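You operate a simulated robot arm through the tools that you are given. There is no shell and no other tool. Be economical: measure what you need, move in short steps, check, and stop when the job is done.

The job below is to be done with a simulated two-armed robot. You get a single attempt, and the scene is never put back.

Task
Take the white roller and put it on the top shelf of the steel rack. Pick up the jar with the black cap with one hand, pass it to the other hand and put it on the top of the black stand. Put two of the dark wax lumps from the top of the yellow table on the shelf under the plywood table. Any order will do. Set down upright: jar with the black cap.

The check looks at the end state, three seconds after you hand in, the way a careful person would. Anything else that was tipped, shoved, dropped, spilled or broken makes it a failure. Lids that push on must go on centred and level and be pressed home; caps that screw on are set level and turned clockwise until they are tight.

Robot
Two 7-joint arms with two-finger parallel grippers on one trunk, on a base that drives. Base frame: it is fixed to the floor where the robot stands at the start and does not move with it; the origin is under the middle of the robot, x ahead of it, y to its left, z up. Units: m, rad, N and s.
The left shoulder is at the start at [0.07, 0.13, 1.095], the right one opposite. With the tool pointing down near the work surface each hand reaches from about 0.1 to 0.5 m from the robot's upright axis, wherever it stands, measured 20 degrees to its own side. Places, roughly: dark wax lump [-1.25, -1.25, 0.75]; jar with the black cap [-4.5, -7, 0.75]; shelf under the plywood table [0.4, -5.3, 0.2]; top of the black stand [-0.7, -6.9, 0.5]; top shelf of the steel rack [0.6, 0.3, 1.3]; white roller (8x8x7 cm) [0.5, 0, 0.9]. Payload 1.57 kg a hand.
Tool frame (each hand has its own): the origin (TCP) lies between the finger pads and is the grasp point; the fingertips stand 0.03 m ahead of it; z points along the fingers, y is the line along which they close. Largest opening 0.08 m; finger width 0.017, thickness 0.012; the body of the gripper, 0.04 by 0.082 m, starts 0.08 m behind the TCP.
Orientation is told as [roll, pitch, yaw] about the base's x, y, z axes, in that order, counted from this pose: with the fingers straight down and closing along the base's y, the tool's x points along the base's -x, its y along +y and its z along -z.

Tools
- The arms move only by the tool move_arm. It takes "left_steps", "right_steps" or both (then of equal length, played together; a hand with none holds still); each is a list of rows, each a list of 6 numbers: the shift along the tool's x, y, z in units of 250 mm (1.0 is 250 mm), then the turn, a rotation vector about the tool's x, y, z in units of 45 degrees (1.0 is 45 degrees). In form: [[dx, dy, dz, wx, wy, wz], ...]. A call has 1 to 20 rows; each row is the pose to reach, as a shift and turn from the pose commanded when the call began, along the tool's axes at that moment. "left_claw" and "right_claw" are, for a hand that has rows, the opening, from 0 (shut) to 1 (fully open), set as the call begins (left out, the last holds). A call with a number of a shift or a turn outside -1 to 1 is refused whole. A row lasts 0.2 s, in which the tool goes at most 0.05 m and 0.15 rad; a call with a longer step from one row to the next is refused whole, and so is a gripper value outside its range. Where a pose cannot be reached the arm comes as near as it can. A force on the tool above 40 N (or 10 N above the force at the start of the call, whichever is more), or a blocked arm, ends the call early, and 0.2 s more pass. The fingers move at their own pace (about 0.108 m/s each) and stop on an object; they squeeze with about 20 N. The grip force told is the motor's: it shows also when the fingers shut on nothing. Time passes only in rows, and 0.2 s behind the last, so rows that repeat a pose let the fingers close. The reply holds the time, the measured pose of the TCP, the force on the tool along the base axes, the opening and the grip force, in the units named above and with some noise, with the torque about the TCP (base axes, N m) and any sound that the robot's microphone picked up.
- Cameras (640 x 400 px; columns grow to the right, rows downward): "scene" is now at [0.1317, -0.0353, 1.3266]; the picture's right is [-0.41, -0.91, 0.00], its down [-0.49, 0.22, -0.84] and it looks along [0.77, -0.35, -0.54] (base axes); focal length 251 px, centre (320, 200). "left" rides on the left gripper at [0.072, 0.007, -0.122] in its tool frame; the picture's right is [-0.09, 1.00, 0.00], its down [-0.84, -0.08, -0.54] and it looks along [-0.54, -0.05, 0.84] (tool axes); focal length 238 px, centre (320, 200). "right" rides on the right gripper at [0.072, -0.007, -0.122] in its tool frame; the picture's right is [0.09, 1.00, 0.00], its down [-0.84, 0.08, -0.54] and it looks along [-0.54, 0.05, 0.84] (tool axes); focal length 238 px, centre (320, 200). There is no depth. A picture from a camera that has moved, and an enlarged one, comes with that camera's place and axes in the base frame and with its lens.
- camera(camera): a new picture of that camera. It takes no simulated time.
- slide_trunk(by): slides the trunk up (or, below 0, down) by that many m; the arms and the scene camera ride with it, the base frame stays. It gives what a move gives, with no picture.
- roll_base(legs): drives the robot by 1 to 6 legs, each [ahead, left, turn to the left] in m, m and rad, along the robot's own axes; the way and the turn of a leg run together, so that a leg with both is an arc; at most 1.5 m and 3.142 rad a leg. The arms and the cameras ride along, it lands a little off, and it stops where it bumps. It gives what a move gives.
- turn_head(pan, tilt): turns the head with the scene camera to pan (to the left, within 1.501 rad either way) and tilt (down, from -0.506 to 1.204), counted from straight ahead of the robot. It gives what a move gives.
- zoom(camera, box): a new picture of the part [left, top, right, bottom] of that camera's present view, enlarged. It takes no simulated time.
- close_job(): hands the job in; it is judged then, once.

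Go step by step. Nothing tells you exact positions but the pictures and the camera data: compare them with the known pose of the tool, close in by small moves and look again before you grip or let go. The budget is 165 turns and 130 pictures, counting those below and the enlarged ones. Unless the task says otherwise, let go and move clear before handing in.

The tools are called after ">>>" as name(argument=value, ...) on one line, values as JSON. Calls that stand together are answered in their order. move_arm: Moves the arms, as the interface text tells. Its arguments: {"type":"object","properties":{"left_steps":{"type":"array","items":{"type":"array","items":{"type":"number"}}},"left_claw":{"type":"number"},"right_steps":{"type":"array","items":{"type":"array","items":{"type":"number"}}},"right_claw":{"type":"number"}},"required":[]} The other tools are called the same way: slide_trunk (by) slides the trunk up or down; roll_base (legs) drives the base; turn_head (pan, tilt) turns the head that bears the scene camera; camera (camera) takes a picture; zoom (camera, box) takes an enlarged picture of a part of a camera's view; close_job () hands the job in.

At the start:

```text
clock: 0.0
left_ee_pos: [0.4571, 0.0589, 0.9994]
left_orientation: [0.001, 0.002, 0.001]
left_ft_force: [-0.2, -0.5, 0.7]
left_ft_torque: [0.02, -0.01, -0.01]
left_grip_width: 0.0801
left_finger_force: 0.2
right_ee_pos: [0.2944, -0.2379, 0.9986]
right_orientation: [-0.001, 0.0, -0.002]
right_ft_force: [0.0, 0.2, 0.2]
right_ft_torque: [0.02, 0.02, -0.01]
right_grip_width: 0.0801
right_finger_force: 0.0
trunk travel left (down, up): [-0.732, 0.208]
robot x, y, heading: [0.0008, 0.0003, -0.001]
head pan, tilt: [-0.428, 0.572]
```

scene: 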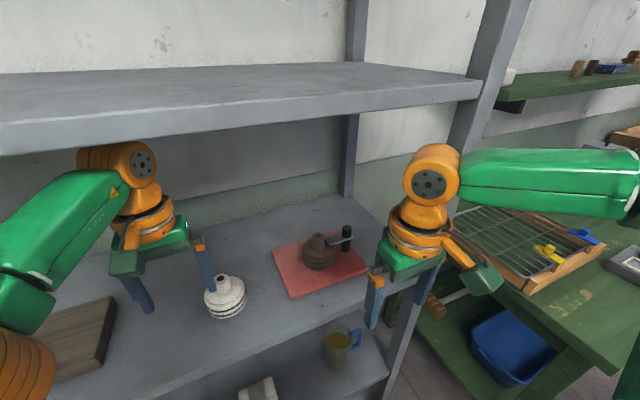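
right: 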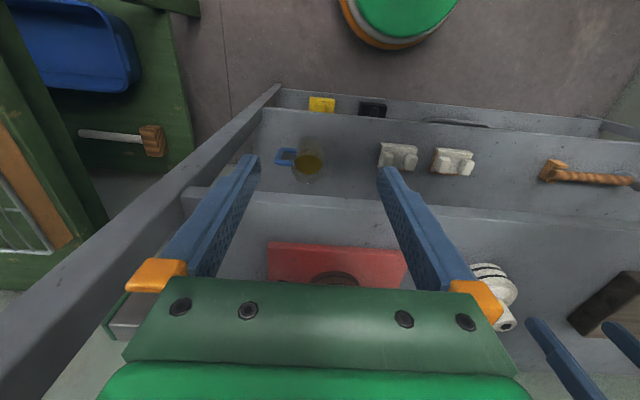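
left: 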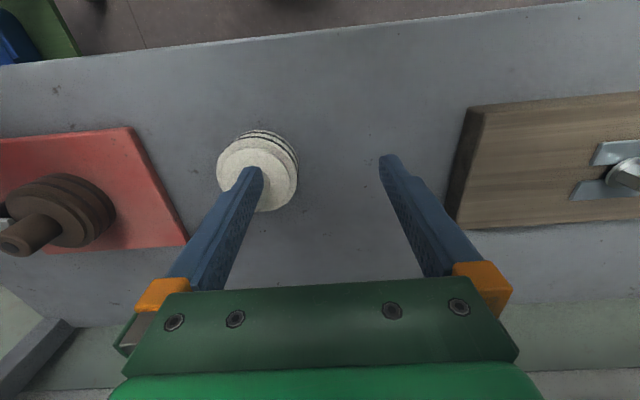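

I see the rack with the white roller under the left hand, between the shelves, and a dark roller on a red board beside it. I'll look closer at the roller before I plan the grasp.

>>> zoom(camera="scene", box=[80, 200, 400, 400])

>>> zoom(camera="left", box=[160, 80, 480, 280])

```text
2.00 times, centred on (240, 300) of scene
camera zoom: at [0.1317, -0.0353, 1.3266], right [-0.41, -0.91, 0.0], down [-0.49, 0.22, -0.84], along [0.77, -0.35, -0.54], focal length 502 px, centre (480, 0)
```

zoom: 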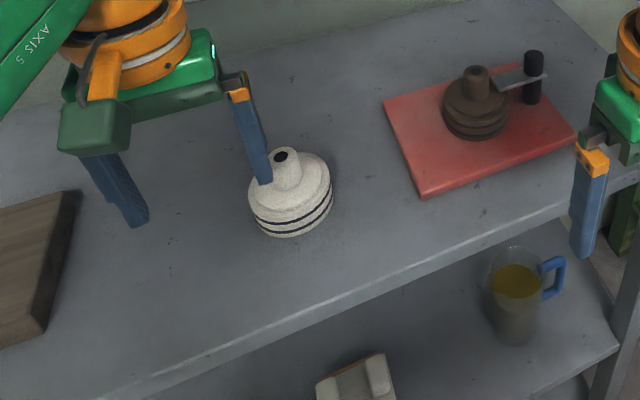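

```text
2.00 times, centred on (320, 180) of left
camera zoom: at [0.3836, 0.0645, 1.1223], right [0.09, 1.0, 0.0], down [0.84, -0.08, 0.54], along [0.54, -0.05, -0.84], focal length 477 px, centre (320, 240)
```

zoom: 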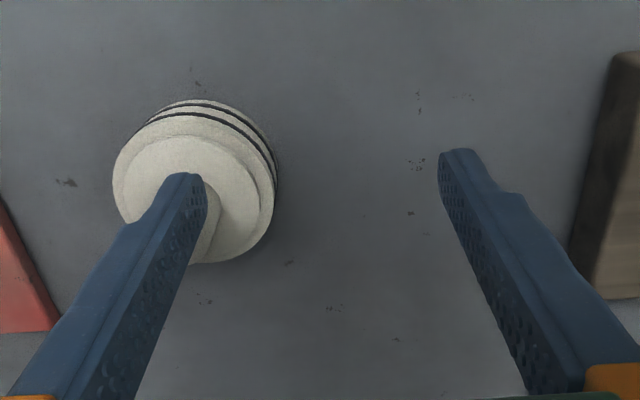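

The roller's hub looks to be at about (0.472, 0, top 0.975), with the disc top at 0.936. The wrist is close under the upper shelf, so I'll back off, go sideways, lower, and come in from the front without rising.

>>> move_arm(left_steps=[[0.12, 0, 0, 0, 0, 0], [0.24, 0, 0, 0, 0, 0], [0.24, -0.12, 0, 0, 0, 0], [0.24, -0.244, 0, 0, 0, 0], [0.24, -0.244, 0.1, 0, 0, 0], [0.24, -0.244, 0.1, 0, 0, 0]], left_claw=1)

>>> camera(camera="left")

>>> camera(camera="scene")

```text
clock: 1.4
left_ee_pos: [0.396, -0.0017, 0.9748]
left_orientation: [-0.001, 0.001, 0.0]
left_ft_force: [-0.6, -0.1, -0.3]
left_ft_torque: [-0.02, 0.01, -0.01]
left_grip_width: 0.08
left_finger_force: 0.1
right_ee_pos: [0.2945, -0.2378, 0.9994]
right_orientation: [-0.001, 0.0, 0.001]
right_ft_force: [0.0, -0.1, 1.1]
right_ft_torque: [-0.02, -0.01, -0.02]
right_grip_width: 0.0799
right_finger_force: 0.2
trunk travel left (down, up): [-0.732, 0.208]
robot x, y, heading: [0.0025, -0.003, -0.003]
head pan, tilt: [-0.428, 0.572]
```

```text
124 pictures are left
camera left: at [0.3236, 0.0034, 1.0974], right [0.09, 1.0, 0.0], down [0.84, -0.08, 0.54], along [0.54, -0.05, -0.84], focal length 238 px, centre (320, 200)
```

left: 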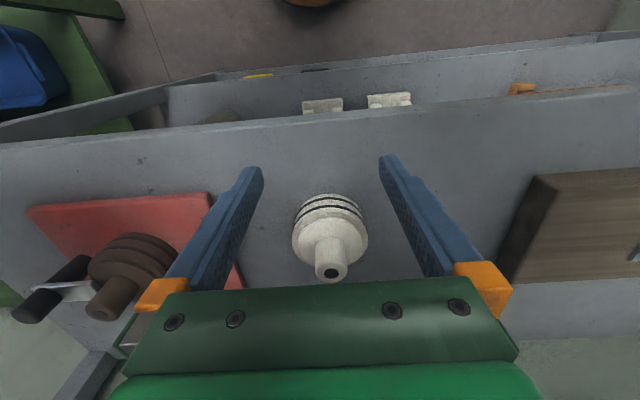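

```text
123 pictures are left
camera scene: at [0.1318, -0.0354, 1.3266], right [-0.41, -0.91, 0.0], down [-0.49, 0.22, -0.84], along [0.77, -0.35, -0.54], focal length 251 px, centre (320, 200)
```

scene: 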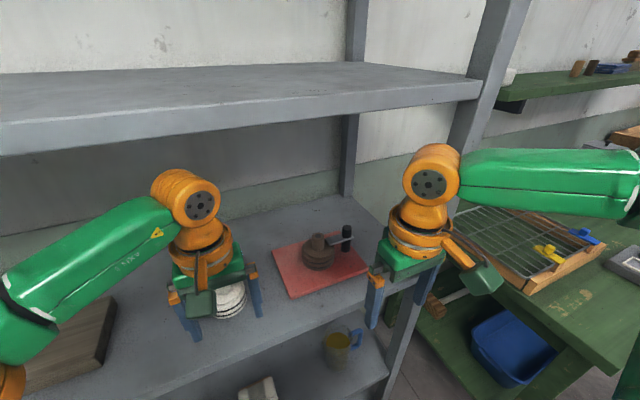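

The hub is centred between the fingers (y ≈ -0.002, x ≈ 0.47). I go forward 7.4 cm over the disc and close on the hub.

>>> move_arm(left_steps=[[-0.15, 0, 0, 0, 0, 0], [-0.296, 0, 0, 0, 0, 0], [-0.296, 0, 0.01, 0, 0, 0]])

>>> camera(camera="left")

>>> move_arm(left_steps=[[0, 0, 0, 0, 0, 0], [0, 0, 0, 0, 0, 0], [0, 0, 0, 0, 0, 0]], left_claw=0)

>>> camera(camera="left")

```text
clock: 2.2
left_ee_pos: [0.4486, 0.0142, 0.9656]
left_orientation: [0.003, -0.001, -0.001]
left_ft_force: [-0.6, 0.1, -0.8]
left_ft_torque: [0.04, -0.01, 0.01]
left_grip_width: 0.0798
left_finger_force: 0.1
left hand out of reach, approached as far as the arm can: row 2, 3
right_ee_pos: [0.2952, -0.2367, 0.9998]
right_orientation: [0.0, -0.002, 0.001]
right_ft_force: [0.4, -0.3, 1.2]
right_ft_torque: [-0.01, 0.01, -0.01]
right_grip_width: 0.0798
right_finger_force: 0.1
trunk travel left (down, up): [-0.732, 0.208]
robot x, y, heading: [0.0002, 0.0005, -0.002]
head pan, tilt: [-0.428, 0.572]
```

```text
122 pictures are left
camera left: at [0.3761, 0.019, 1.089], right [0.09, 1.0, 0.0], down [0.84, -0.08, 0.54], along [0.54, -0.05, -0.84], focal length 238 px, centre (320, 200)
```

left: 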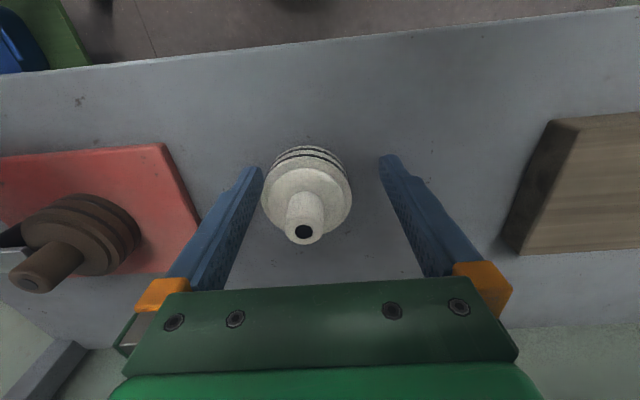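

```text
clock: 3.0
left_ee_pos: [0.4483, 0.0128, 0.9665]
left_orientation: [0.001, 0.001, 0.001]
left_ft_force: [0.0, -0.5, 0.3]
left_ft_torque: [0.03, -0.02, -0.01]
left_grip_width: 0.0001
left_finger_force: 20.2
right_ee_pos: [0.2949, -0.2376, 0.9994]
right_orientation: [0.0, 0.0, 0.0]
right_ft_force: [-0.2, -0.8, 0.4]
right_ft_torque: [0.0, 0.02, -0.02]
right_grip_width: 0.08
right_finger_force: 0.1
trunk travel left (down, up): [-0.732, 0.208]
robot x, y, heading: [-0.0028, -0.0014, 0.0]
head pan, tilt: [-0.428, 0.572]
```

```text
121 pictures are left
camera left: at [0.3761, 0.0186, 1.089], right [0.09, 1.0, 0.0], down [0.84, -0.08, 0.54], along [0.54, -0.05, -0.84], focal length 238 px, centre (320, 200)
```

left: 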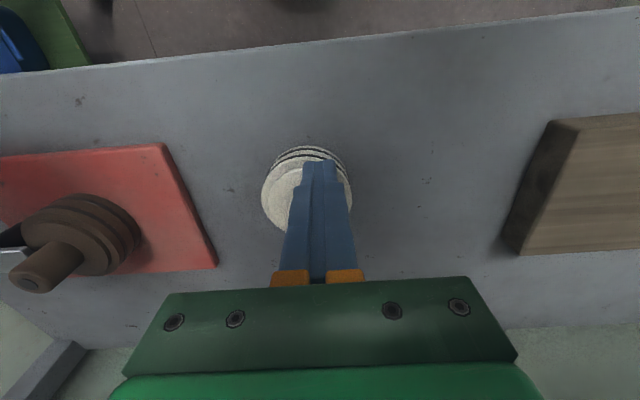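

The arm ran out of reach about 2 cm short and closed in front of the hub, touching nothing. I back off, reopen, then bring the base 6 cm nearer.

>>> move_arm(left_steps=[[0.15, 0, 0, 0, 0, 0], [0.3, 0, -0.02, 0, 0, 0], [0.34, 0, -0.02, 0, 0, 0]])

>>> move_arm(left_steps=[[0, 0, 0, 0, 0, 0], [0, 0, 0, 0, 0, 0]], left_claw=1)

>>> roll_base(legs=[[0.06, 0, 0]])

>>> camera(camera="left")

```text
clock: 3.8
left_ee_pos: [0.3644, 0.0141, 0.9729]
left_orientation: [0.001, 0.001, 0.004]
left_ft_force: [-0.1, -0.4, 0.5]
left_ft_torque: [0.02, -0.01, 0.0]
left_grip_width: 0.0001
left_finger_force: 19.9
right_ee_pos: [0.294, -0.239, 1.0009]
right_orientation: [0.002, 0.0, 0.0]
right_ft_force: [0.4, 0.0, -0.1]
right_ft_torque: [0.01, 0.02, 0.04]
right_grip_width: 0.0803
right_finger_force: 0.0
trunk travel left (down, up): [-0.732, 0.208]
robot x, y, heading: [-0.0003, -0.0007, 0.006]
head pan, tilt: [-0.428, 0.572]
```

```text
clock: 4.4
left_ee_pos: [0.3651, 0.014, 0.9738]
left_orientation: [0.0, 0.001, 0.002]
left_ft_force: [-0.1, -0.3, 0.3]
left_ft_torque: [0.01, 0.0, 0.01]
left_grip_width: 0.0799
left_finger_force: 0.1
right_ee_pos: [0.2948, -0.2379, 0.9996]
right_orientation: [0.0, -0.001, 0.0]
right_ft_force: [-0.3, 1.3, 0.5]
right_ft_torque: [0.0, -0.01, 0.03]
right_grip_width: 0.0802
right_finger_force: 0.1
trunk travel left (down, up): [-0.732, 0.208]
robot x, y, heading: [0.0016, 0.0041, 0.003]
head pan, tilt: [-0.428, 0.572]
```

```text
clock: 5.4
left_ee_pos: [0.4202, 0.0139, 0.9751]
left_orientation: [0.0, -0.002, 0.002]
left_ft_force: [-0.3, 0.2, 0.5]
left_ft_torque: [-0.01, 0.0, 0.0]
left_grip_width: 0.08
left_finger_force: 0.2
right_ee_pos: [0.3493, -0.237, 1.0005]
right_orientation: [-0.001, -0.004, 0.0]
right_ft_force: [-0.3, 0.2, 0.4]
right_ft_torque: [0.02, -0.04, 0.02]
right_grip_width: 0.0801
right_finger_force: 0.0
trunk travel left (down, up): [-0.732, 0.208]
robot x, y, heading: [0.0607, 0.0014, -0.001]
head pan, tilt: [-0.428, 0.572]
```

```text
120 pictures are left
camera left: at [0.3468, 0.0192, 1.0974], right [0.09, 1.0, 0.0], down [0.84, -0.08, 0.54], along [0.54, -0.05, -0.84], focal length 238 px, centre (320, 200)
```

left: 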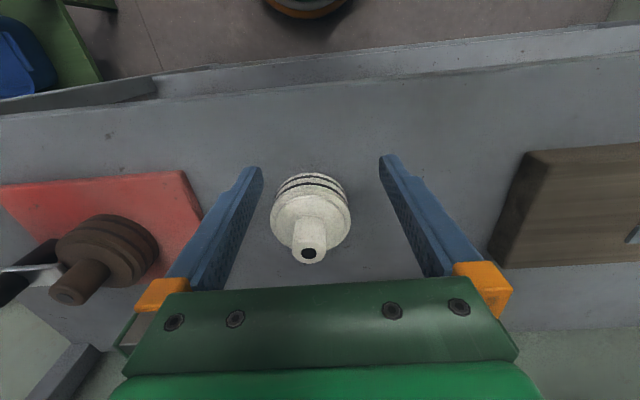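

The base landed where wanted; the hub is still at (0.47, 0.0). I shift sideways, then forward 5 cm.

>>> move_arm(left_steps=[[0, -0.056, 0, 0, 0, 0], [-0.1, -0.056, 0.005, 0, 0, 0], [-0.2, -0.056, 0.012, 0, 0, 0], [-0.2, -0.056, 0.012, 0, 0, 0]])

>>> camera(camera="left")

```text
clock: 6.4
left_ee_pos: [0.472, 0.0008, 0.9704]
left_orientation: [0.001, 0.001, 0.002]
left_ft_force: [0.5, 0.7, -0.1]
left_ft_torque: [-0.05, 0.0, -0.03]
left_grip_width: 0.08
left_finger_force: 0.0
right_ee_pos: [0.3531, -0.2376, 0.9999]
right_orientation: [0.0, 0.0, 0.001]
right_ft_force: [-0.6, 0.1, 0.0]
right_ft_torque: [-0.03, 0.0, -0.01]
right_grip_width: 0.0802
right_finger_force: 0.1
trunk travel left (down, up): [-0.732, 0.208]
robot x, y, heading: [0.0588, -0.0026, 0.006]
head pan, tilt: [-0.428, 0.572]
```

```text
119 pictures are left
camera left: at [0.4002, 0.0054, 1.0931], right [0.09, 1.0, 0.0], down [0.84, -0.08, 0.54], along [0.54, -0.05, -0.84], focal length 238 px, centre (320, 200)
```

left: 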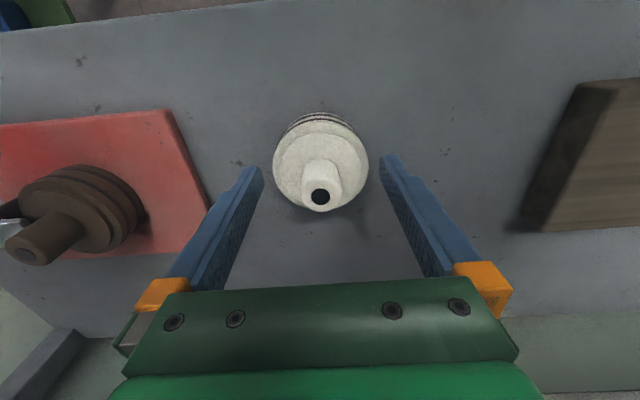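

The hub is exactly at the grasp point. Closing and lifting a little.

>>> move_arm(left_steps=[[0, 0, 0, 0, 0, 0], [0, 0, 0, 0, 0, 0], [0, 0, 0, 0, 0, 0]], left_claw=0)

>>> move_arm(left_steps=[[0, 0, -0.03, 0, 0, 0], [0, 0, -0.06, 0, 0, 0], [0, 0, -0.06, 0, 0, 0]])

>>> camera(camera="left")

>>> camera(camera="scene")

```text
clock: 7.2
left_ee_pos: [0.4732, -0.0005, 0.9699]
left_orientation: [-0.001, 0.002, 0.002]
left_ft_force: [-0.5, -0.8, 0.2]
left_ft_torque: [-0.02, -0.02, -0.01]
left_grip_width: 0.0257
left_finger_force: 20.0
right_ee_pos: [0.3534, -0.2368, 0.999]
right_orientation: [0.0, 0.0, 0.001]
right_ft_force: [0.4, -0.4, -0.4]
right_ft_torque: [0.04, -0.01, -0.03]
right_grip_width: 0.0799
right_finger_force: 0.1
trunk travel left (down, up): [-0.732, 0.208]
robot x, y, heading: [0.0601, 0.0028, -0.004]
head pan, tilt: [-0.428, 0.572]
```

```text
clock: 8.0
left_ee_pos: [0.4734, -0.0008, 0.9856]
left_orientation: [-0.001, 0.001, 0.003]
left_ft_force: [-0.5, 0.1, -1.2]
left_ft_torque: [-0.03, 0.01, 0.01]
left_grip_width: 0.0259
left_finger_force: 20.0
right_ee_pos: [0.3542, -0.2389, 0.9997]
right_orientation: [0.0, 0.001, 0.0]
right_ft_force: [0.2, -0.3, -0.7]
right_ft_torque: [-0.02, 0.02, -0.03]
right_grip_width: 0.0801
right_finger_force: 0.1
trunk travel left (down, up): [-0.732, 0.208]
robot x, y, heading: [0.0588, -0.0009, 0.002]
head pan, tilt: [-0.428, 0.572]
```

```text
118 pictures are left
camera left: at [0.4012, 0.0051, 1.108], right [0.09, 1.0, 0.0], down [0.84, -0.08, 0.54], along [0.54, -0.05, -0.84], focal length 238 px, centre (320, 200)
```

left: 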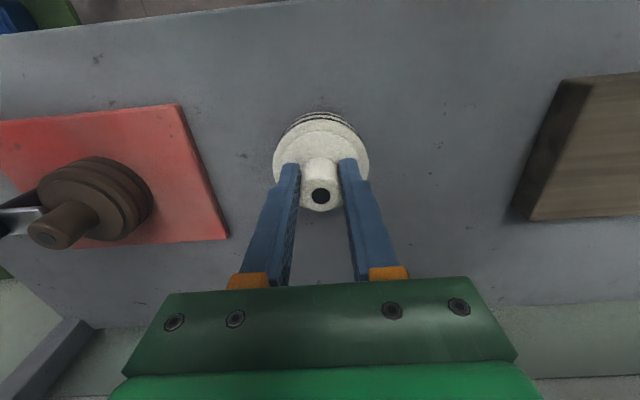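

```text
117 pictures are left
camera scene: at [0.1911, -0.0351, 1.3265], right [-0.41, -0.91, 0.0], down [-0.49, 0.22, -0.84], along [0.77, -0.35, -0.54], focal length 251 px, centre (320, 200)
```

scene: 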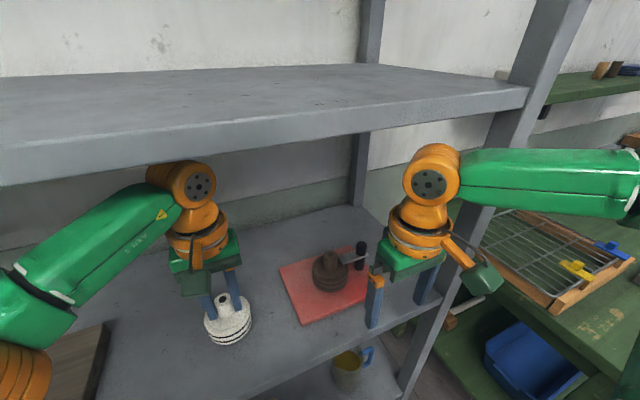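

The roller is held by its hub (0.026 m) and is clear of the shelf. I back the base out, then raise the trunk and look at the top shelf.

>>> roll_base(legs=[[-0.35, 0, 0]])

>>> slide_trunk(by=0.2)

>>> turn_head(pan=0.3, tilt=0.45)

>>> camera(camera="scene")

```text
clock: 10.2
left_ee_pos: [0.1215, -0.0012, 0.9856]
left_orientation: [-0.002, 0.001, -0.003]
left_ft_force: [0.0, -0.5, -2.4]
left_ft_torque: [0.01, 0.0, -0.01]
left_grip_width: 0.0258
left_finger_force: 19.8
right_ee_pos: [0.0008, -0.2388, 0.999]
right_orientation: [0.0, 0.001, -0.004]
right_ft_force: [0.2, -0.5, -0.1]
right_ft_torque: [0.0, 0.03, 0.02]
right_grip_width: 0.0801
right_finger_force: 0.0
trunk travel left (down, up): [-0.732, 0.208]
robot x, y, heading: [-0.2927, 0.0013, -0.004]
head pan, tilt: [-0.428, 0.572]
```

```text
clock: 12.4
left_ee_pos: [0.1211, 0.0002, 1.1844]
left_orientation: [0.0, 0.002, -0.001]
left_ft_force: [0.5, 0.0, -2.1]
left_ft_torque: [-0.01, -0.04, -0.03]
left_grip_width: 0.0254
left_finger_force: 20.3
right_ee_pos: [-0.0003, -0.2381, 1.2003]
right_orientation: [0.0, -0.001, -0.005]
right_ft_force: [0.7, -0.4, -0.1]
right_ft_torque: [-0.02, 0.01, -0.02]
right_grip_width: 0.0799
right_finger_force: 0.1
trunk travel left (down, up): [-0.932, 0.008]
robot x, y, heading: [-0.2924, -0.0029, -0.001]
head pan, tilt: [-0.428, 0.572]
```

```text
clock: 13.5
left_ee_pos: [0.1211, -0.0006, 1.185]
left_orientation: [-0.001, 0.001, -0.003]
left_ft_force: [1.0, -0.2, -1.4]
left_ft_torque: [-0.01, 0.01, 0.0]
left_grip_width: 0.0257
left_finger_force: 20.2
right_ee_pos: [-0.0006, -0.2382, 1.1994]
right_orientation: [0.0, 0.001, -0.003]
right_ft_force: [0.2, -0.5, -0.2]
right_ft_torque: [-0.03, 0.03, -0.01]
right_grip_width: 0.0803
right_finger_force: 0.1
trunk travel left (down, up): [-0.932, 0.008]
robot x, y, heading: [-0.2945, -0.0009, -0.006]
head pan, tilt: [0.3, 0.45]
```

```text
116 pictures are left
camera scene: at [-0.1551, 0.0288, 1.5376], right [0.29, -0.96, 0.0], down [-0.42, -0.13, -0.9], along [0.86, 0.26, -0.44], focal length 251 px, centre (320, 200)
```

scene: 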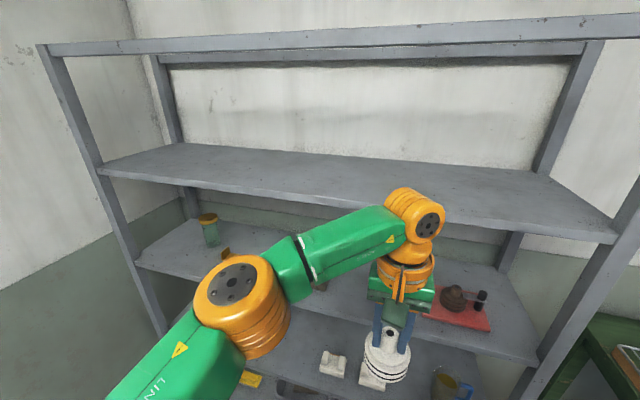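

The roller is clear of the rack. A frame bar crosses above the top shelf, so I need its height against the wrist's room, and I'll zoom in to measure it.

>>> zoom(camera="scene", box=[320, 0, 640, 200])

>>> zoom(camera="scene", box=[240, 180, 560, 380])

```text
2.00 times, centred on (480, 100) of scene
camera zoom: at [-0.1551, 0.0288, 1.5376], right [0.29, -0.96, 0.0], down [-0.42, -0.13, -0.9], along [0.86, 0.26, -0.44], focal length 502 px, centre (0, 400)
```

zoom: 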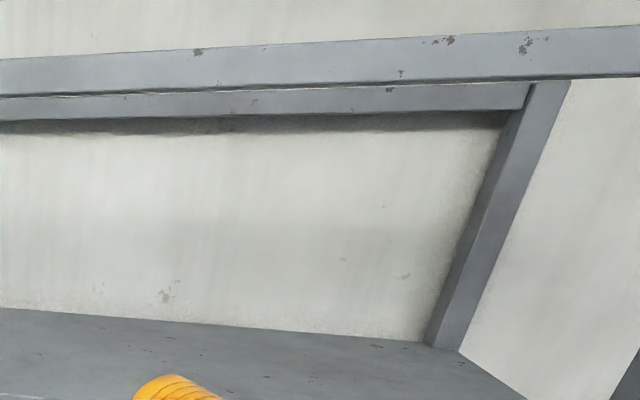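

```text
2.00 times, centred on (400, 280) of scene
camera zoom: at [-0.1551, 0.0288, 1.5376], right [0.29, -0.96, 0.0], down [-0.42, -0.13, -0.9], along [0.86, 0.26, -0.44], focal length 502 px, centre (160, 40)
```

zoom: 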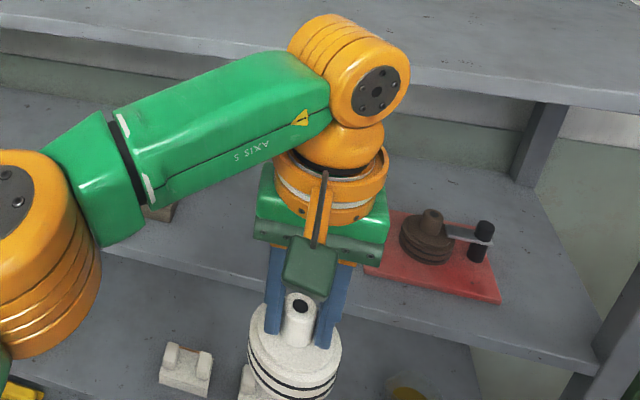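

The bar's underside is at about 1.59 and the top shelf at about 1.27, so a vertical hand hardly fits. I'll set the roller back at the front of the lower shelf and regrip the hub with the hand leaning 45° back.

>>> slide_trunk(by=-0.2)

>>> roll_base(legs=[[0.33, 0, 0]])

>>> camera(camera="left")

```text
clock: 15.7
left_ee_pos: [0.1204, -0.0028, 0.9845]
left_orientation: [0.001, 0.0, -0.001]
left_ft_force: [-0.2, -0.3, -1.6]
left_ft_torque: [0.01, 0.03, -0.04]
left_grip_width: 0.0258
left_finger_force: 20.1
right_ee_pos: [-0.0007, -0.238, 1.0002]
right_orientation: [-0.001, 0.0, -0.005]
right_ft_force: [-0.8, 0.3, 0.5]
right_ft_torque: [0.01, 0.0, 0.01]
right_grip_width: 0.0798
right_finger_force: 0.0
trunk travel left (down, up): [-0.732, 0.208]
robot x, y, heading: [-0.2978, -0.0002, -0.007]
head pan, tilt: [0.3, 0.45]
```

```text
clock: 17.9
left_ee_pos: [0.4544, -0.0035, 0.9858]
left_orientation: [-0.002, 0.0, -0.004]
left_ft_force: [0.4, 0.0, -1.2]
left_ft_torque: [-0.02, 0.04, -0.01]
left_grip_width: 0.0257
left_finger_force: 20.3
right_ee_pos: [0.3325, -0.2403, 1.0001]
right_orientation: [0.001, 0.0, -0.004]
right_ft_force: [-0.3, -0.6, -0.7]
right_ft_torque: [0.01, 0.0, -0.01]
right_grip_width: 0.0801
right_finger_force: 0.1
trunk travel left (down, up): [-0.732, 0.208]
robot x, y, heading: [0.0421, 0.0022, -0.006]
head pan, tilt: [0.3, 0.45]
```

```text
113 pictures are left
camera left: at [0.381, 0.0022, 1.1083], right [0.1, 1.0, 0.0], down [0.84, -0.08, 0.54], along [0.54, -0.05, -0.84], focal length 238 px, centre (320, 200)
```

left: 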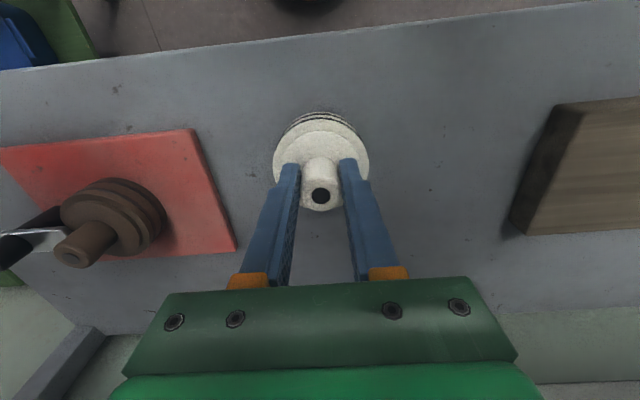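

It is over clear shelf, 1.5 cm up. I lower it by that amount, release, draw back and tilt the hand 45°.

>>> move_arm(left_steps=[[0, 0, 0.03, 0, 0, 0], [0, 0, 0.055, 0, 0, 0], [0, 0, 0.06, 0, 0, 0], [0, 0, 0.06, 0, 0, 0]])

>>> move_arm(left_steps=[[0, 0, 0, 0, 0, 0], [0, 0, 0, 0, 0, 0], [0.1, 0, 0, 0, 0, 0], [0.25, 0, 0, 0, 0, 0], [0.35, 0, 0, 0, 0, 0], [0.35, 0, 0, 0, -0.18, 0], [0.35, 0, 0, 0, -0.36, 0], [0.35, 0, 0, 0, -0.54, 0], [0.35, 0, 0, 0, -0.72, 0], [0.35, 0, 0, 0, -0.9, 0], [0.35, 0, 0, 0, -1.0, 0]], left_claw=1)

>>> camera(camera="left")

>>> camera(camera="scene")

```text
clock: 18.9
left_ee_pos: [0.4547, -0.0033, 0.9699]
left_orientation: [0.001, 0.002, -0.003]
left_ft_force: [0.4, -0.2, -1.4]
left_ft_torque: [-0.03, -0.03, 0.0]
left_grip_width: 0.0257
left_finger_force: 19.6
right_ee_pos: [0.3335, -0.2398, 1.0]
right_orientation: [-0.001, 0.0, -0.007]
right_ft_force: [0.5, 0.1, -0.5]
right_ft_torque: [-0.01, 0.01, -0.01]
right_grip_width: 0.0799
right_finger_force: 0.1
trunk travel left (down, up): [-0.732, 0.208]
robot x, y, heading: [0.0435, -0.0016, -0.007]
head pan, tilt: [0.3, 0.45]
```

```text
clock: 21.3
left_ee_pos: [0.3663, -0.0028, 0.9703]
left_orientation: [-0.003, -0.787, -0.004]
left_ft_force: [0.3, -0.2, 0.2]
left_ft_torque: [0.01, -0.02, 0.01]
left_grip_width: 0.0799
left_finger_force: 0.1
right_ee_pos: [0.3329, -0.2392, 0.9999]
right_orientation: [0.002, -0.001, -0.005]
right_ft_force: [-0.1, -0.1, 0.4]
right_ft_torque: [0.02, 0.0, 0.03]
right_grip_width: 0.08
right_finger_force: 0.1
trunk travel left (down, up): [-0.732, 0.208]
robot x, y, heading: [0.0391, -0.0029, -0.003]
head pan, tilt: [0.3, 0.45]
```

```text
112 pictures are left
camera left: at [0.2291, 0.0023, 1.0064], right [0.07, 1.0, 0.06], down [0.21, -0.08, 0.98], along [0.98, -0.05, -0.21], focal length 238 px, centre (320, 200)
```

left: 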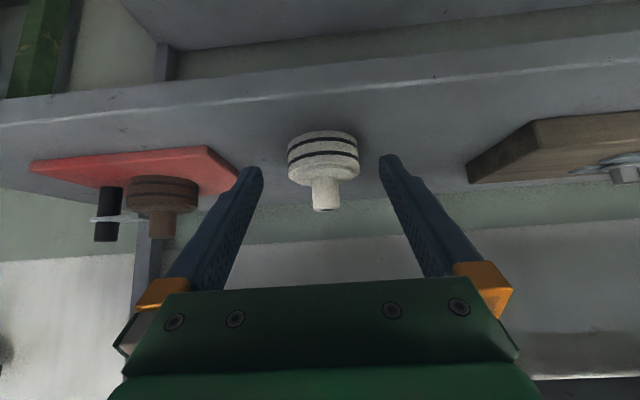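

```text
111 pictures are left
camera scene: at [0.1783, 0.0269, 1.3376], right [0.29, -0.96, 0.0], down [-0.42, -0.13, -0.9], along [0.86, 0.26, -0.44], focal length 251 px, centre (320, 200)
```

scene: 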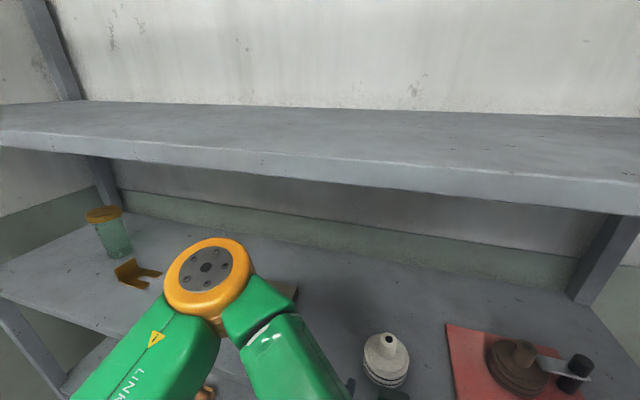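

The roller stands upright at (0.4545, -0.003). The tilted hand now goes straight forward 8.8 cm around the hub.

>>> move_arm(left_steps=[[-0.12, 0, 0.12, 0, 0, 0], [-0.2, 0, 0.2, 0, 0, 0], [-0.245, 0, 0.253, 0, 0, 0], [-0.245, 0, 0.253, 0, 0, 0]])

>>> camera(camera="left")

```text
clock: 22.3
left_ee_pos: [0.4555, -0.003, 0.9674]
left_orientation: [-0.001, -0.784, -0.004]
left_ft_force: [0.7, 0.1, 0.2]
left_ft_torque: [-0.03, -0.02, -0.03]
left_grip_width: 0.0799
left_finger_force: 0.0
right_ee_pos: [0.3323, -0.2401, 1.0011]
right_orientation: [0.001, 0.0, -0.005]
right_ft_force: [0.6, -0.5, -0.7]
right_ft_torque: [-0.03, 0.0, 0.01]
right_grip_width: 0.0799
right_finger_force: 0.1
trunk travel left (down, up): [-0.732, 0.208]
robot x, y, heading: [0.0407, -0.0044, -0.006]
head pan, tilt: [0.3, 0.45]
```

```text
110 pictures are left
camera left: at [0.3177, 0.0031, 1.0041], right [0.07, 1.0, 0.07], down [0.21, -0.08, 0.97], along [0.98, -0.05, -0.21], focal length 238 px, centre (320, 200)
```

left: 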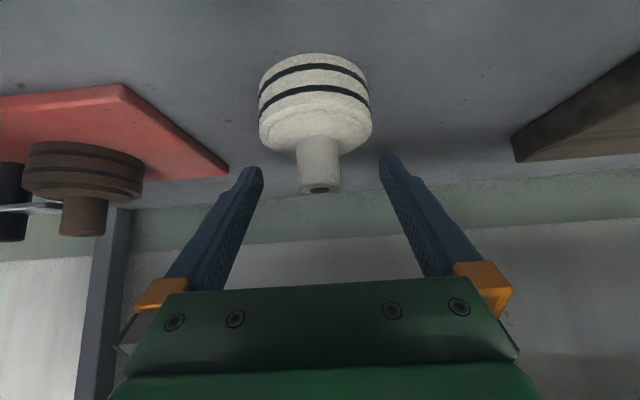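

The hub sits slightly low relative to the pads; pulling back 1 cm puts the pad middle on the hub. Then I close and lift slightly.

>>> move_arm(left_steps=[[0.028, 0, -0.028, 0, 0, 0], [0.028, 0, -0.028, 0, 0, 0]])

>>> move_arm(left_steps=[[0, 0, 0, 0, 0, 0], [0, 0, 0, 0, 0, 0], [0, 0, 0, 0, 0, 0], [-0.04, 0, -0.04, 0, 0, 0], [-0.06, 0, -0.06, 0, 0, 0], [-0.06, 0, -0.06, 0, 0, 0]], left_claw=0)

>>> camera(camera="left")

```text
clock: 22.9
left_ee_pos: [0.4448, -0.0034, 0.9674]
left_orientation: [0.002, -0.784, -0.005]
left_ft_force: [0.4, 0.2, -0.3]
left_ft_torque: [0.0, 0.01, 0.03]
left_grip_width: 0.0801
left_finger_force: 0.1
right_ee_pos: [0.3323, -0.2412, 1.0004]
right_orientation: [0.0, 0.001, -0.006]
right_ft_force: [-0.4, -0.7, -0.6]
right_ft_torque: [0.0, 0.0, 0.01]
right_grip_width: 0.08
right_finger_force: 0.0
trunk travel left (down, up): [-0.732, 0.208]
robot x, y, heading: [0.0406, -0.003, -0.009]
head pan, tilt: [0.3, 0.45]
```

```text
clock: 24.3
left_ee_pos: [0.4442, -0.002, 0.9886]
left_orientation: [0.0, -0.783, -0.006]
left_ft_force: [0.3, 0.5, -1.2]
left_ft_torque: [0.05, 0.03, 0.01]
left_grip_width: 0.0257
left_finger_force: 20.1
right_ee_pos: [0.3335, -0.2404, 0.9995]
right_orientation: [0.0, -0.001, -0.005]
right_ft_force: [0.4, -0.7, 0.5]
right_ft_torque: [-0.01, 0.01, 0.03]
right_grip_width: 0.08
right_finger_force: 0.0
trunk travel left (down, up): [-0.732, 0.208]
robot x, y, heading: [0.0368, -0.0011, -0.008]
head pan, tilt: [0.3, 0.45]
```

```text
109 pictures are left
camera left: at [0.3076, 0.003, 1.0258], right [0.07, 1.0, 0.07], down [0.21, -0.08, 0.97], along [0.98, -0.05, -0.21], focal length 238 px, centre (320, 200)
```

left: 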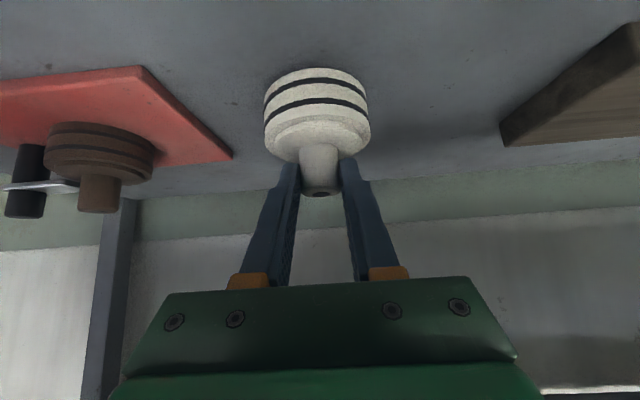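

The roller is held level with the tilted hand. I back out, raise the trunk and the arm, then check the view of the top shelf.

>>> roll_base(legs=[[-0.35, 0, 0]])

>>> slide_trunk(by=0.2)

>>> move_arm(left_steps=[[-0.12, 0, -0.12, 0, 0, 0], [-0.24, 0, -0.24, 0, 0, 0], [-0.36, 0, -0.36, 0, 0, 0], [-0.48, 0, -0.48, 0, 0, 0], [-0.48, 0, -0.48, 0, 0, 0]])

>>> camera(camera="scene")

>>> camera(camera="left")

```text
clock: 26.5
left_ee_pos: [0.1004, -0.0022, 0.9887]
left_orientation: [0.0, -0.784, -0.011]
left_ft_force: [0.0, -0.7, -2.2]
left_ft_torque: [-0.05, 0.06, 0.0]
left_grip_width: 0.0258
left_finger_force: 19.7
right_ee_pos: [-0.0124, -0.2396, 1.0]
right_orientation: [0.0, 0.0, -0.01]
right_ft_force: [-0.2, 0.1, -0.6]
right_ft_torque: [0.0, -0.02, -0.02]
right_grip_width: 0.0798
right_finger_force: 0.1
trunk travel left (down, up): [-0.732, 0.208]
robot x, y, heading: [-0.3048, 0.0025, -0.01]
head pan, tilt: [0.3, 0.45]
```

```text
clock: 28.7
left_ee_pos: [0.0992, -0.0019, 1.1895]
left_orientation: [0.0, -0.784, -0.012]
left_ft_force: [-0.3, 0.7, -2.2]
left_ft_torque: [-0.01, 0.05, 0.0]
left_grip_width: 0.0256
left_finger_force: 20.0
right_ee_pos: [-0.0136, -0.2393, 1.1998]
right_orientation: [0.0, 0.0, -0.011]
right_ft_force: [0.0, 0.9, 0.6]
right_ft_torque: [0.02, -0.05, -0.01]
right_grip_width: 0.0801
right_finger_force: 0.1
trunk travel left (down, up): [-0.932, 0.008]
robot x, y, heading: [-0.308, 0.0018, -0.012]
head pan, tilt: [0.3, 0.45]
```

```text
clock: 29.9
left_ee_pos: [0.0993, -0.0006, 1.3587]
left_orientation: [0.001, -0.785, -0.011]
left_ft_force: [-0.8, -0.5, -2.1]
left_ft_torque: [0.01, 0.01, 0.02]
left_grip_width: 0.0258
left_finger_force: 20.2
right_ee_pos: [-0.0149, -0.2382, 1.2007]
right_orientation: [0.0, -0.001, -0.01]
right_ft_force: [0.2, 0.2, 0.1]
right_ft_torque: [0.05, 0.0, -0.01]
right_grip_width: 0.08
right_finger_force: 0.1
trunk travel left (down, up): [-0.932, 0.008]
robot x, y, heading: [-0.3068, 0.0027, -0.009]
head pan, tilt: [0.3, 0.45]
```

```text
108 pictures are left
camera scene: at [-0.1668, 0.0293, 1.5376], right [0.29, -0.96, 0.0], down [-0.42, -0.12, -0.9], along [0.86, 0.26, -0.44], focal length 251 px, centre (320, 200)
```

scene: 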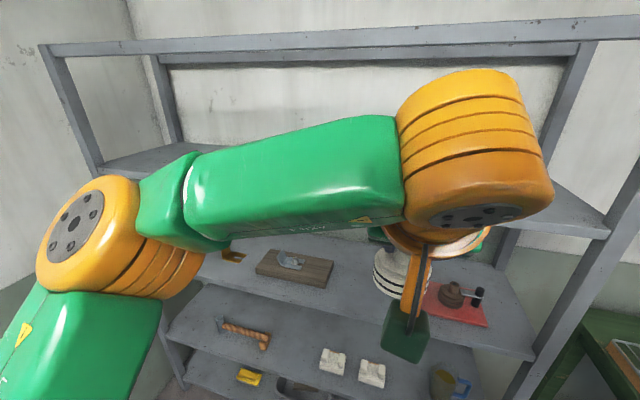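

```text
107 pictures are left
camera left: at [-0.0381, 0.0048, 1.3941], right [0.08, 0.99, 0.07], down [0.21, -0.08, 0.97], along [0.97, -0.06, -0.21], focal length 238 px, centre (320, 200)
```

left: 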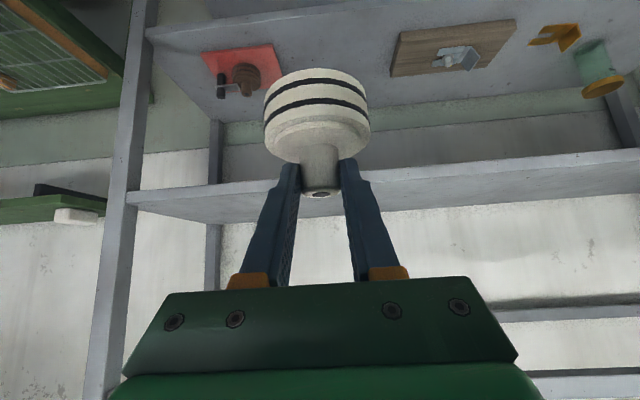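

I need the shelf top height exactly; zooming on the shelf's front edge in the left hand's view.

>>> zoom(camera="left", box=[360, 100, 640, 275])

>>> zoom(camera="scene", box=[0, 0, 320, 200])

```text
2.29 times, centred on (500, 188) of left
camera zoom: at [-0.0381, 0.0048, 1.3941], right [0.08, 0.99, 0.07], down [0.21, -0.08, 0.97], along [0.97, -0.06, -0.21], focal length 545 px, centre (-91, 229)
```

zoom: 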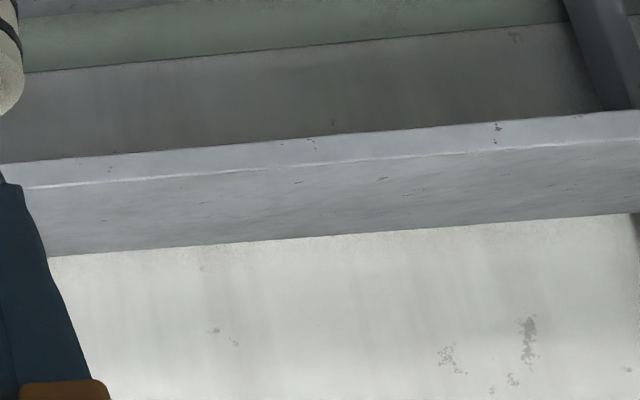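

```text
2.00 times, centred on (160, 100) of scene
camera zoom: at [-0.1668, 0.0293, 1.5376], right [0.29, -0.96, 0.0], down [-0.42, -0.12, -0.9], along [0.86, 0.26, -0.44], focal length 502 px, centre (640, 400)
```

zoom: 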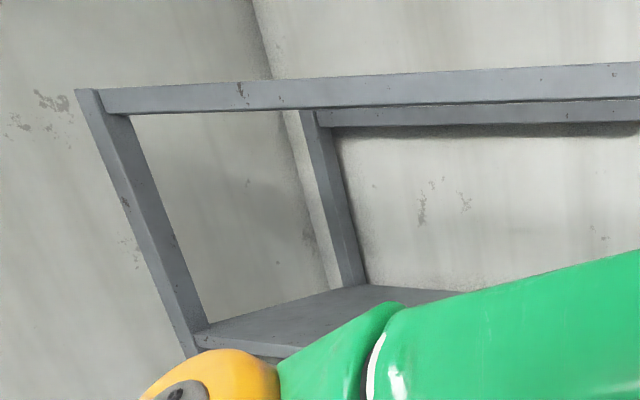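

The shelf top measures about 1.278, so release is at TCP z ≈ 1.34. I raise 1.2 cm and drive in 0.35 m.

>>> move_arm(left_steps=[[-0.035, 0, -0.035, 0, 0, 0], [-0.035, 0, -0.035, 0, 0, 0]])

>>> roll_base(legs=[[0.25, 0, 0], [0.1, 0, 0]])

>>> camera(camera="left")

>>> camera(camera="scene")

```text
clock: 30.5
left_ee_pos: [0.099, -0.0017, 1.3693]
left_orientation: [0.0, -0.784, -0.01]
left_ft_force: [-0.1, 0.2, -1.6]
left_ft_torque: [0.0, 0.01, 0.0]
left_grip_width: 0.0258
left_finger_force: 20.2
right_ee_pos: [-0.015, -0.2388, 1.1997]
right_orientation: [0.001, -0.001, -0.01]
right_ft_force: [0.2, -1.0, 0.9]
right_ft_torque: [-0.03, -0.01, -0.03]
right_grip_width: 0.0804
right_finger_force: 0.1
trunk travel left (down, up): [-0.932, 0.008]
robot x, y, heading: [-0.3068, 0.0031, -0.009]
head pan, tilt: [0.3, 0.45]
```

```text
clock: 33.1
left_ee_pos: [0.4428, -0.0056, 1.3679]
left_orientation: [-0.001, -0.78, -0.009]
left_ft_force: [-0.3, -0.9, -1.3]
left_ft_torque: [0.02, 0.03, 0.0]
left_grip_width: 0.0259
left_finger_force: 19.7
right_ee_pos: [0.3233, -0.2438, 1.1997]
right_orientation: [-0.003, 0.019, -0.006]
right_ft_force: [0.6, -0.1, 0.4]
right_ft_torque: [0.03, 0.0, 0.03]
right_grip_width: 0.08
right_finger_force: 0.1
trunk travel left (down, up): [-0.932, 0.008]
robot x, y, heading: [0.035, -0.0046, -0.014]
head pan, tilt: [0.3, 0.45]
stopped in leg 2: the force on the tool passed its limit at 136 N (the readings are from after the stop); the commanded pose is now the measured one
```

```text
104 pictures are left
camera left: at [0.3052, 0.0001, 1.4056], right [0.08, 0.99, 0.07], down [0.21, -0.08, 0.97], along [0.97, -0.06, -0.22], focal length 238 px, centre (320, 200)
```

left: 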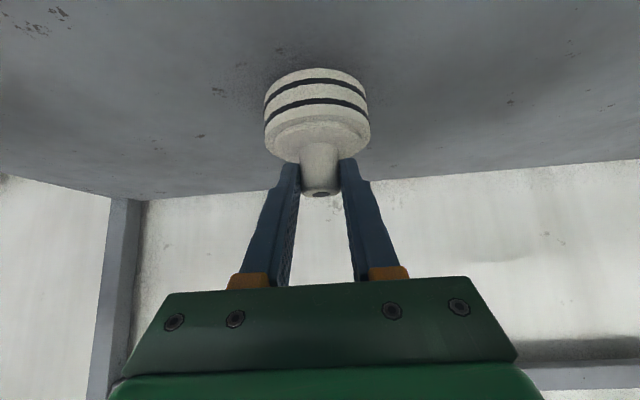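

```text
103 pictures are left
camera scene: at [0.1763, 0.0249, 1.5374], right [0.28, -0.96, 0.0], down [-0.42, -0.12, -0.9], along [0.86, 0.25, -0.44], focal length 251 px, centre (320, 200)
```

scene: 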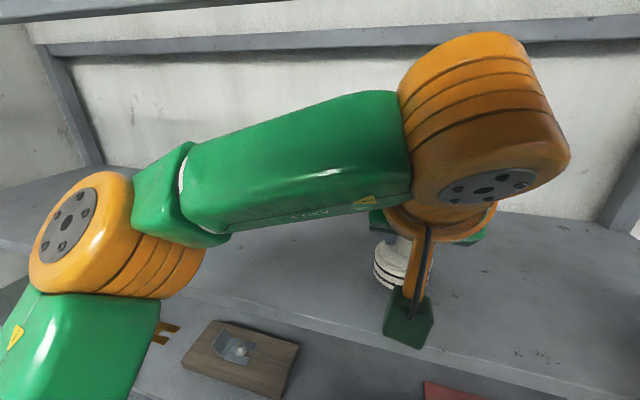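

The right hand had bumped the shelf's front edge; the roller itself is well over the shelf. I pull the right hand back and lower the roller to just above the surface.

>>> move_arm(right_steps=[[0.15, 0, 0, 0, 0, 0], [0.3, 0, 0, 0, 0, 0]], left_steps=[[0, 0, 0, 0, 0, 0], [0.057, 0, 0.057, 0, 0, 0]])

>>> camera(camera="left")

>>> camera(camera="scene")

```text
clock: 33.7
left_ee_pos: [0.4379, -0.0069, 1.3514]
left_orientation: [0.002, -0.787, -0.012]
left_ft_force: [-0.2, -0.2, -1.4]
left_ft_torque: [-0.02, 0.05, 0.01]
left_grip_width: 0.0257
left_finger_force: 20.2
right_ee_pos: [0.2434, -0.2433, 1.2007]
right_orientation: [-0.002, 0.016, -0.006]
right_ft_force: [-1.0, -0.2, 0.2]
right_ft_torque: [0.03, 0.04, 0.0]
right_grip_width: 0.0803
right_finger_force: 0.2
trunk travel left (down, up): [-0.932, 0.008]
robot x, y, heading: [0.0323, -0.0029, -0.013]
head pan, tilt: [0.3, 0.45]
```

```text
102 pictures are left
camera left: at [0.3009, -0.0007, 1.3871], right [0.08, 0.99, 0.07], down [0.21, -0.08, 0.97], along [0.98, -0.06, -0.21], focal length 238 px, centre (320, 200)
```

left: 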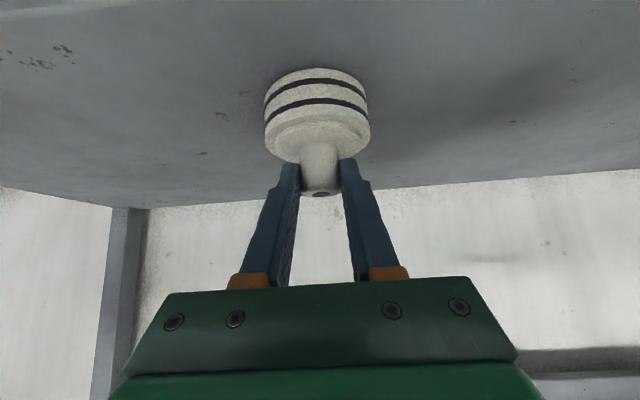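

```text
101 pictures are left
camera scene: at [0.1713, 0.0242, 1.5379], right [0.28, -0.96, 0.0], down [-0.42, -0.12, -0.9], along [0.86, 0.25, -0.43], focal length 251 px, centre (320, 200)
```

scene: 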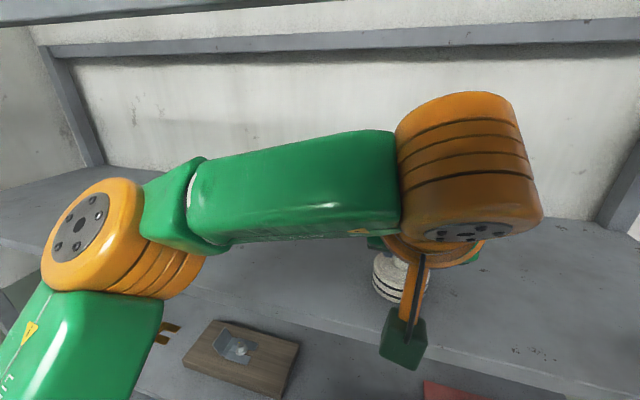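

I move 2.5 cm further in and then lower in small steps, watching the force for contact.

>>> move_arm(left_steps=[[-0.07, 0, 0.07, 0, 0, 0], [-0.05, 0, 0.09, 0, 0, 0], [-0.047, 0, 0.093, 0, 0, 0]])

>>> move_arm(left_steps=[[0.006, 0, 0.006, 0, 0, 0], [0.011, 0, 0.011, 0, 0, 0]])

>>> zoom(camera="scene", box=[320, 200, 480, 300])

```text
clock: 34.5
left_ee_pos: [0.4649, -0.0069, 1.3427]
left_orientation: [-0.003, -0.787, -0.009]
left_ft_force: [4.6, 0.3, 19.5]
left_ft_torque: [0.0, -0.42, -0.08]
left_grip_width: 0.0262
left_finger_force: 19.9
right_ee_pos: [0.2457, -0.2423, 1.2016]
right_orientation: [-0.003, 0.015, -0.004]
right_ft_force: [-0.6, 0.6, -0.1]
right_ft_torque: [0.05, -0.04, 0.0]
right_grip_width: 0.08
right_finger_force: 0.0
trunk travel left (down, up): [-0.932, 0.008]
robot x, y, heading: [0.0372, -0.0024, -0.012]
head pan, tilt: [0.3, 0.45]
```

```text
clock: 35.0
left_ee_pos: [0.4643, -0.0066, 1.3432]
left_orientation: [-0.005, -0.797, -0.005]
left_ft_force: [0.3, -0.9, 11.5]
left_ft_torque: [0.1, 0.25, -0.02]
left_grip_width: 0.0255
left_finger_force: 20.1
right_ee_pos: [0.2456, -0.243, 1.1998]
right_orientation: [-0.001, 0.016, -0.005]
right_ft_force: [0.4, -0.3, -0.7]
right_ft_torque: [0.0, -0.01, -0.01]
right_grip_width: 0.0799
right_finger_force: 0.0
trunk travel left (down, up): [-0.932, 0.008]
robot x, y, heading: [0.0365, 0.0007, -0.018]
head pan, tilt: [0.3, 0.45]
stopped in row 2 (left hand): the force on the tool passed its limit at 43 N (the readings are from after the stop); the commanded pose is now the measured one
```

```text
4.00 times, centred on (400, 250) of scene
camera zoom: at [0.1712, 0.0245, 1.5376], right [0.28, -0.96, 0.0], down [-0.42, -0.12, -0.9], along [0.86, 0.25, -0.43], focal length 1005 px, centre (0, 0)
```

zoom: 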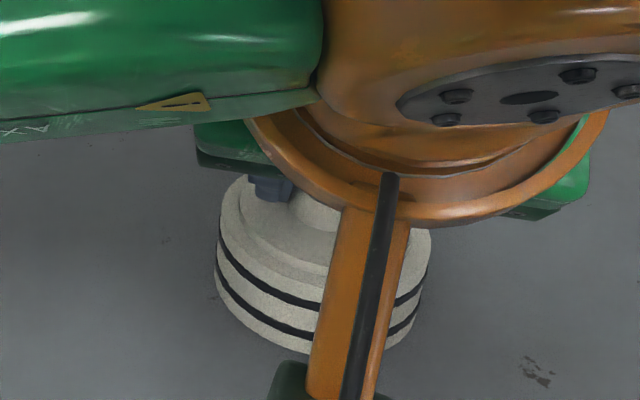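

The roller is seated on the top shelf. I open, pull the hand straight back and look.

>>> move_arm(left_steps=[[0, 0, 0, 0, 0, 0], [0, 0, 0, 0, 0, 0], [0, 0, 0, 0, 0, 0], [0.1, 0, -0.1, 0, 0, 0], [0.2, 0, -0.2, 0, 0, 0], [0.3, 0, -0.3, 0, 0, 0], [0.4, 0, -0.4, 0, 0, 0]], left_claw=1)

>>> camera(camera="left")

```text
clock: 36.6
left_ee_pos: [0.3228, -0.0041, 1.34]
left_orientation: [-0.003, -0.793, -0.008]
left_ft_force: [-0.6, -0.1, 0.0]
left_ft_torque: [0.03, 0.0, 0.01]
left_grip_width: 0.08
left_finger_force: 0.1
right_ee_pos: [0.2465, -0.2429, 1.2005]
right_orientation: [-0.002, 0.017, -0.005]
right_ft_force: [0.0, 0.6, -0.5]
right_ft_torque: [-0.02, 0.0, 0.0]
right_grip_width: 0.0802
right_finger_force: 0.0
trunk travel left (down, up): [-0.932, 0.008]
robot x, y, heading: [0.0383, -0.0003, -0.016]
head pan, tilt: [0.3, 0.45]
```

```text
99 pictures are left
camera left: at [0.1854, 0.0024, 1.3754], right [0.07, 1.0, 0.06], down [0.2, -0.08, 0.98], along [0.98, -0.06, -0.21], focal length 238 px, centre (320, 200)
```

left: 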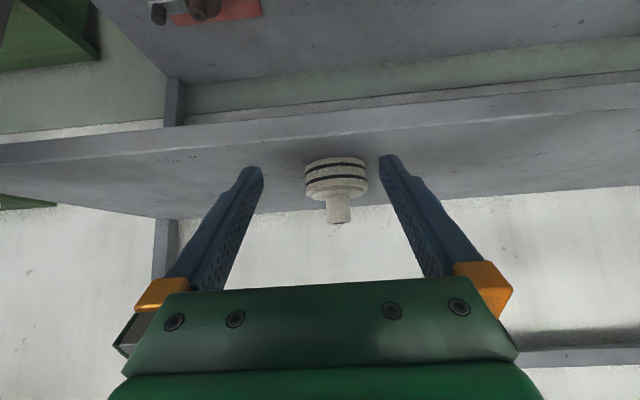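

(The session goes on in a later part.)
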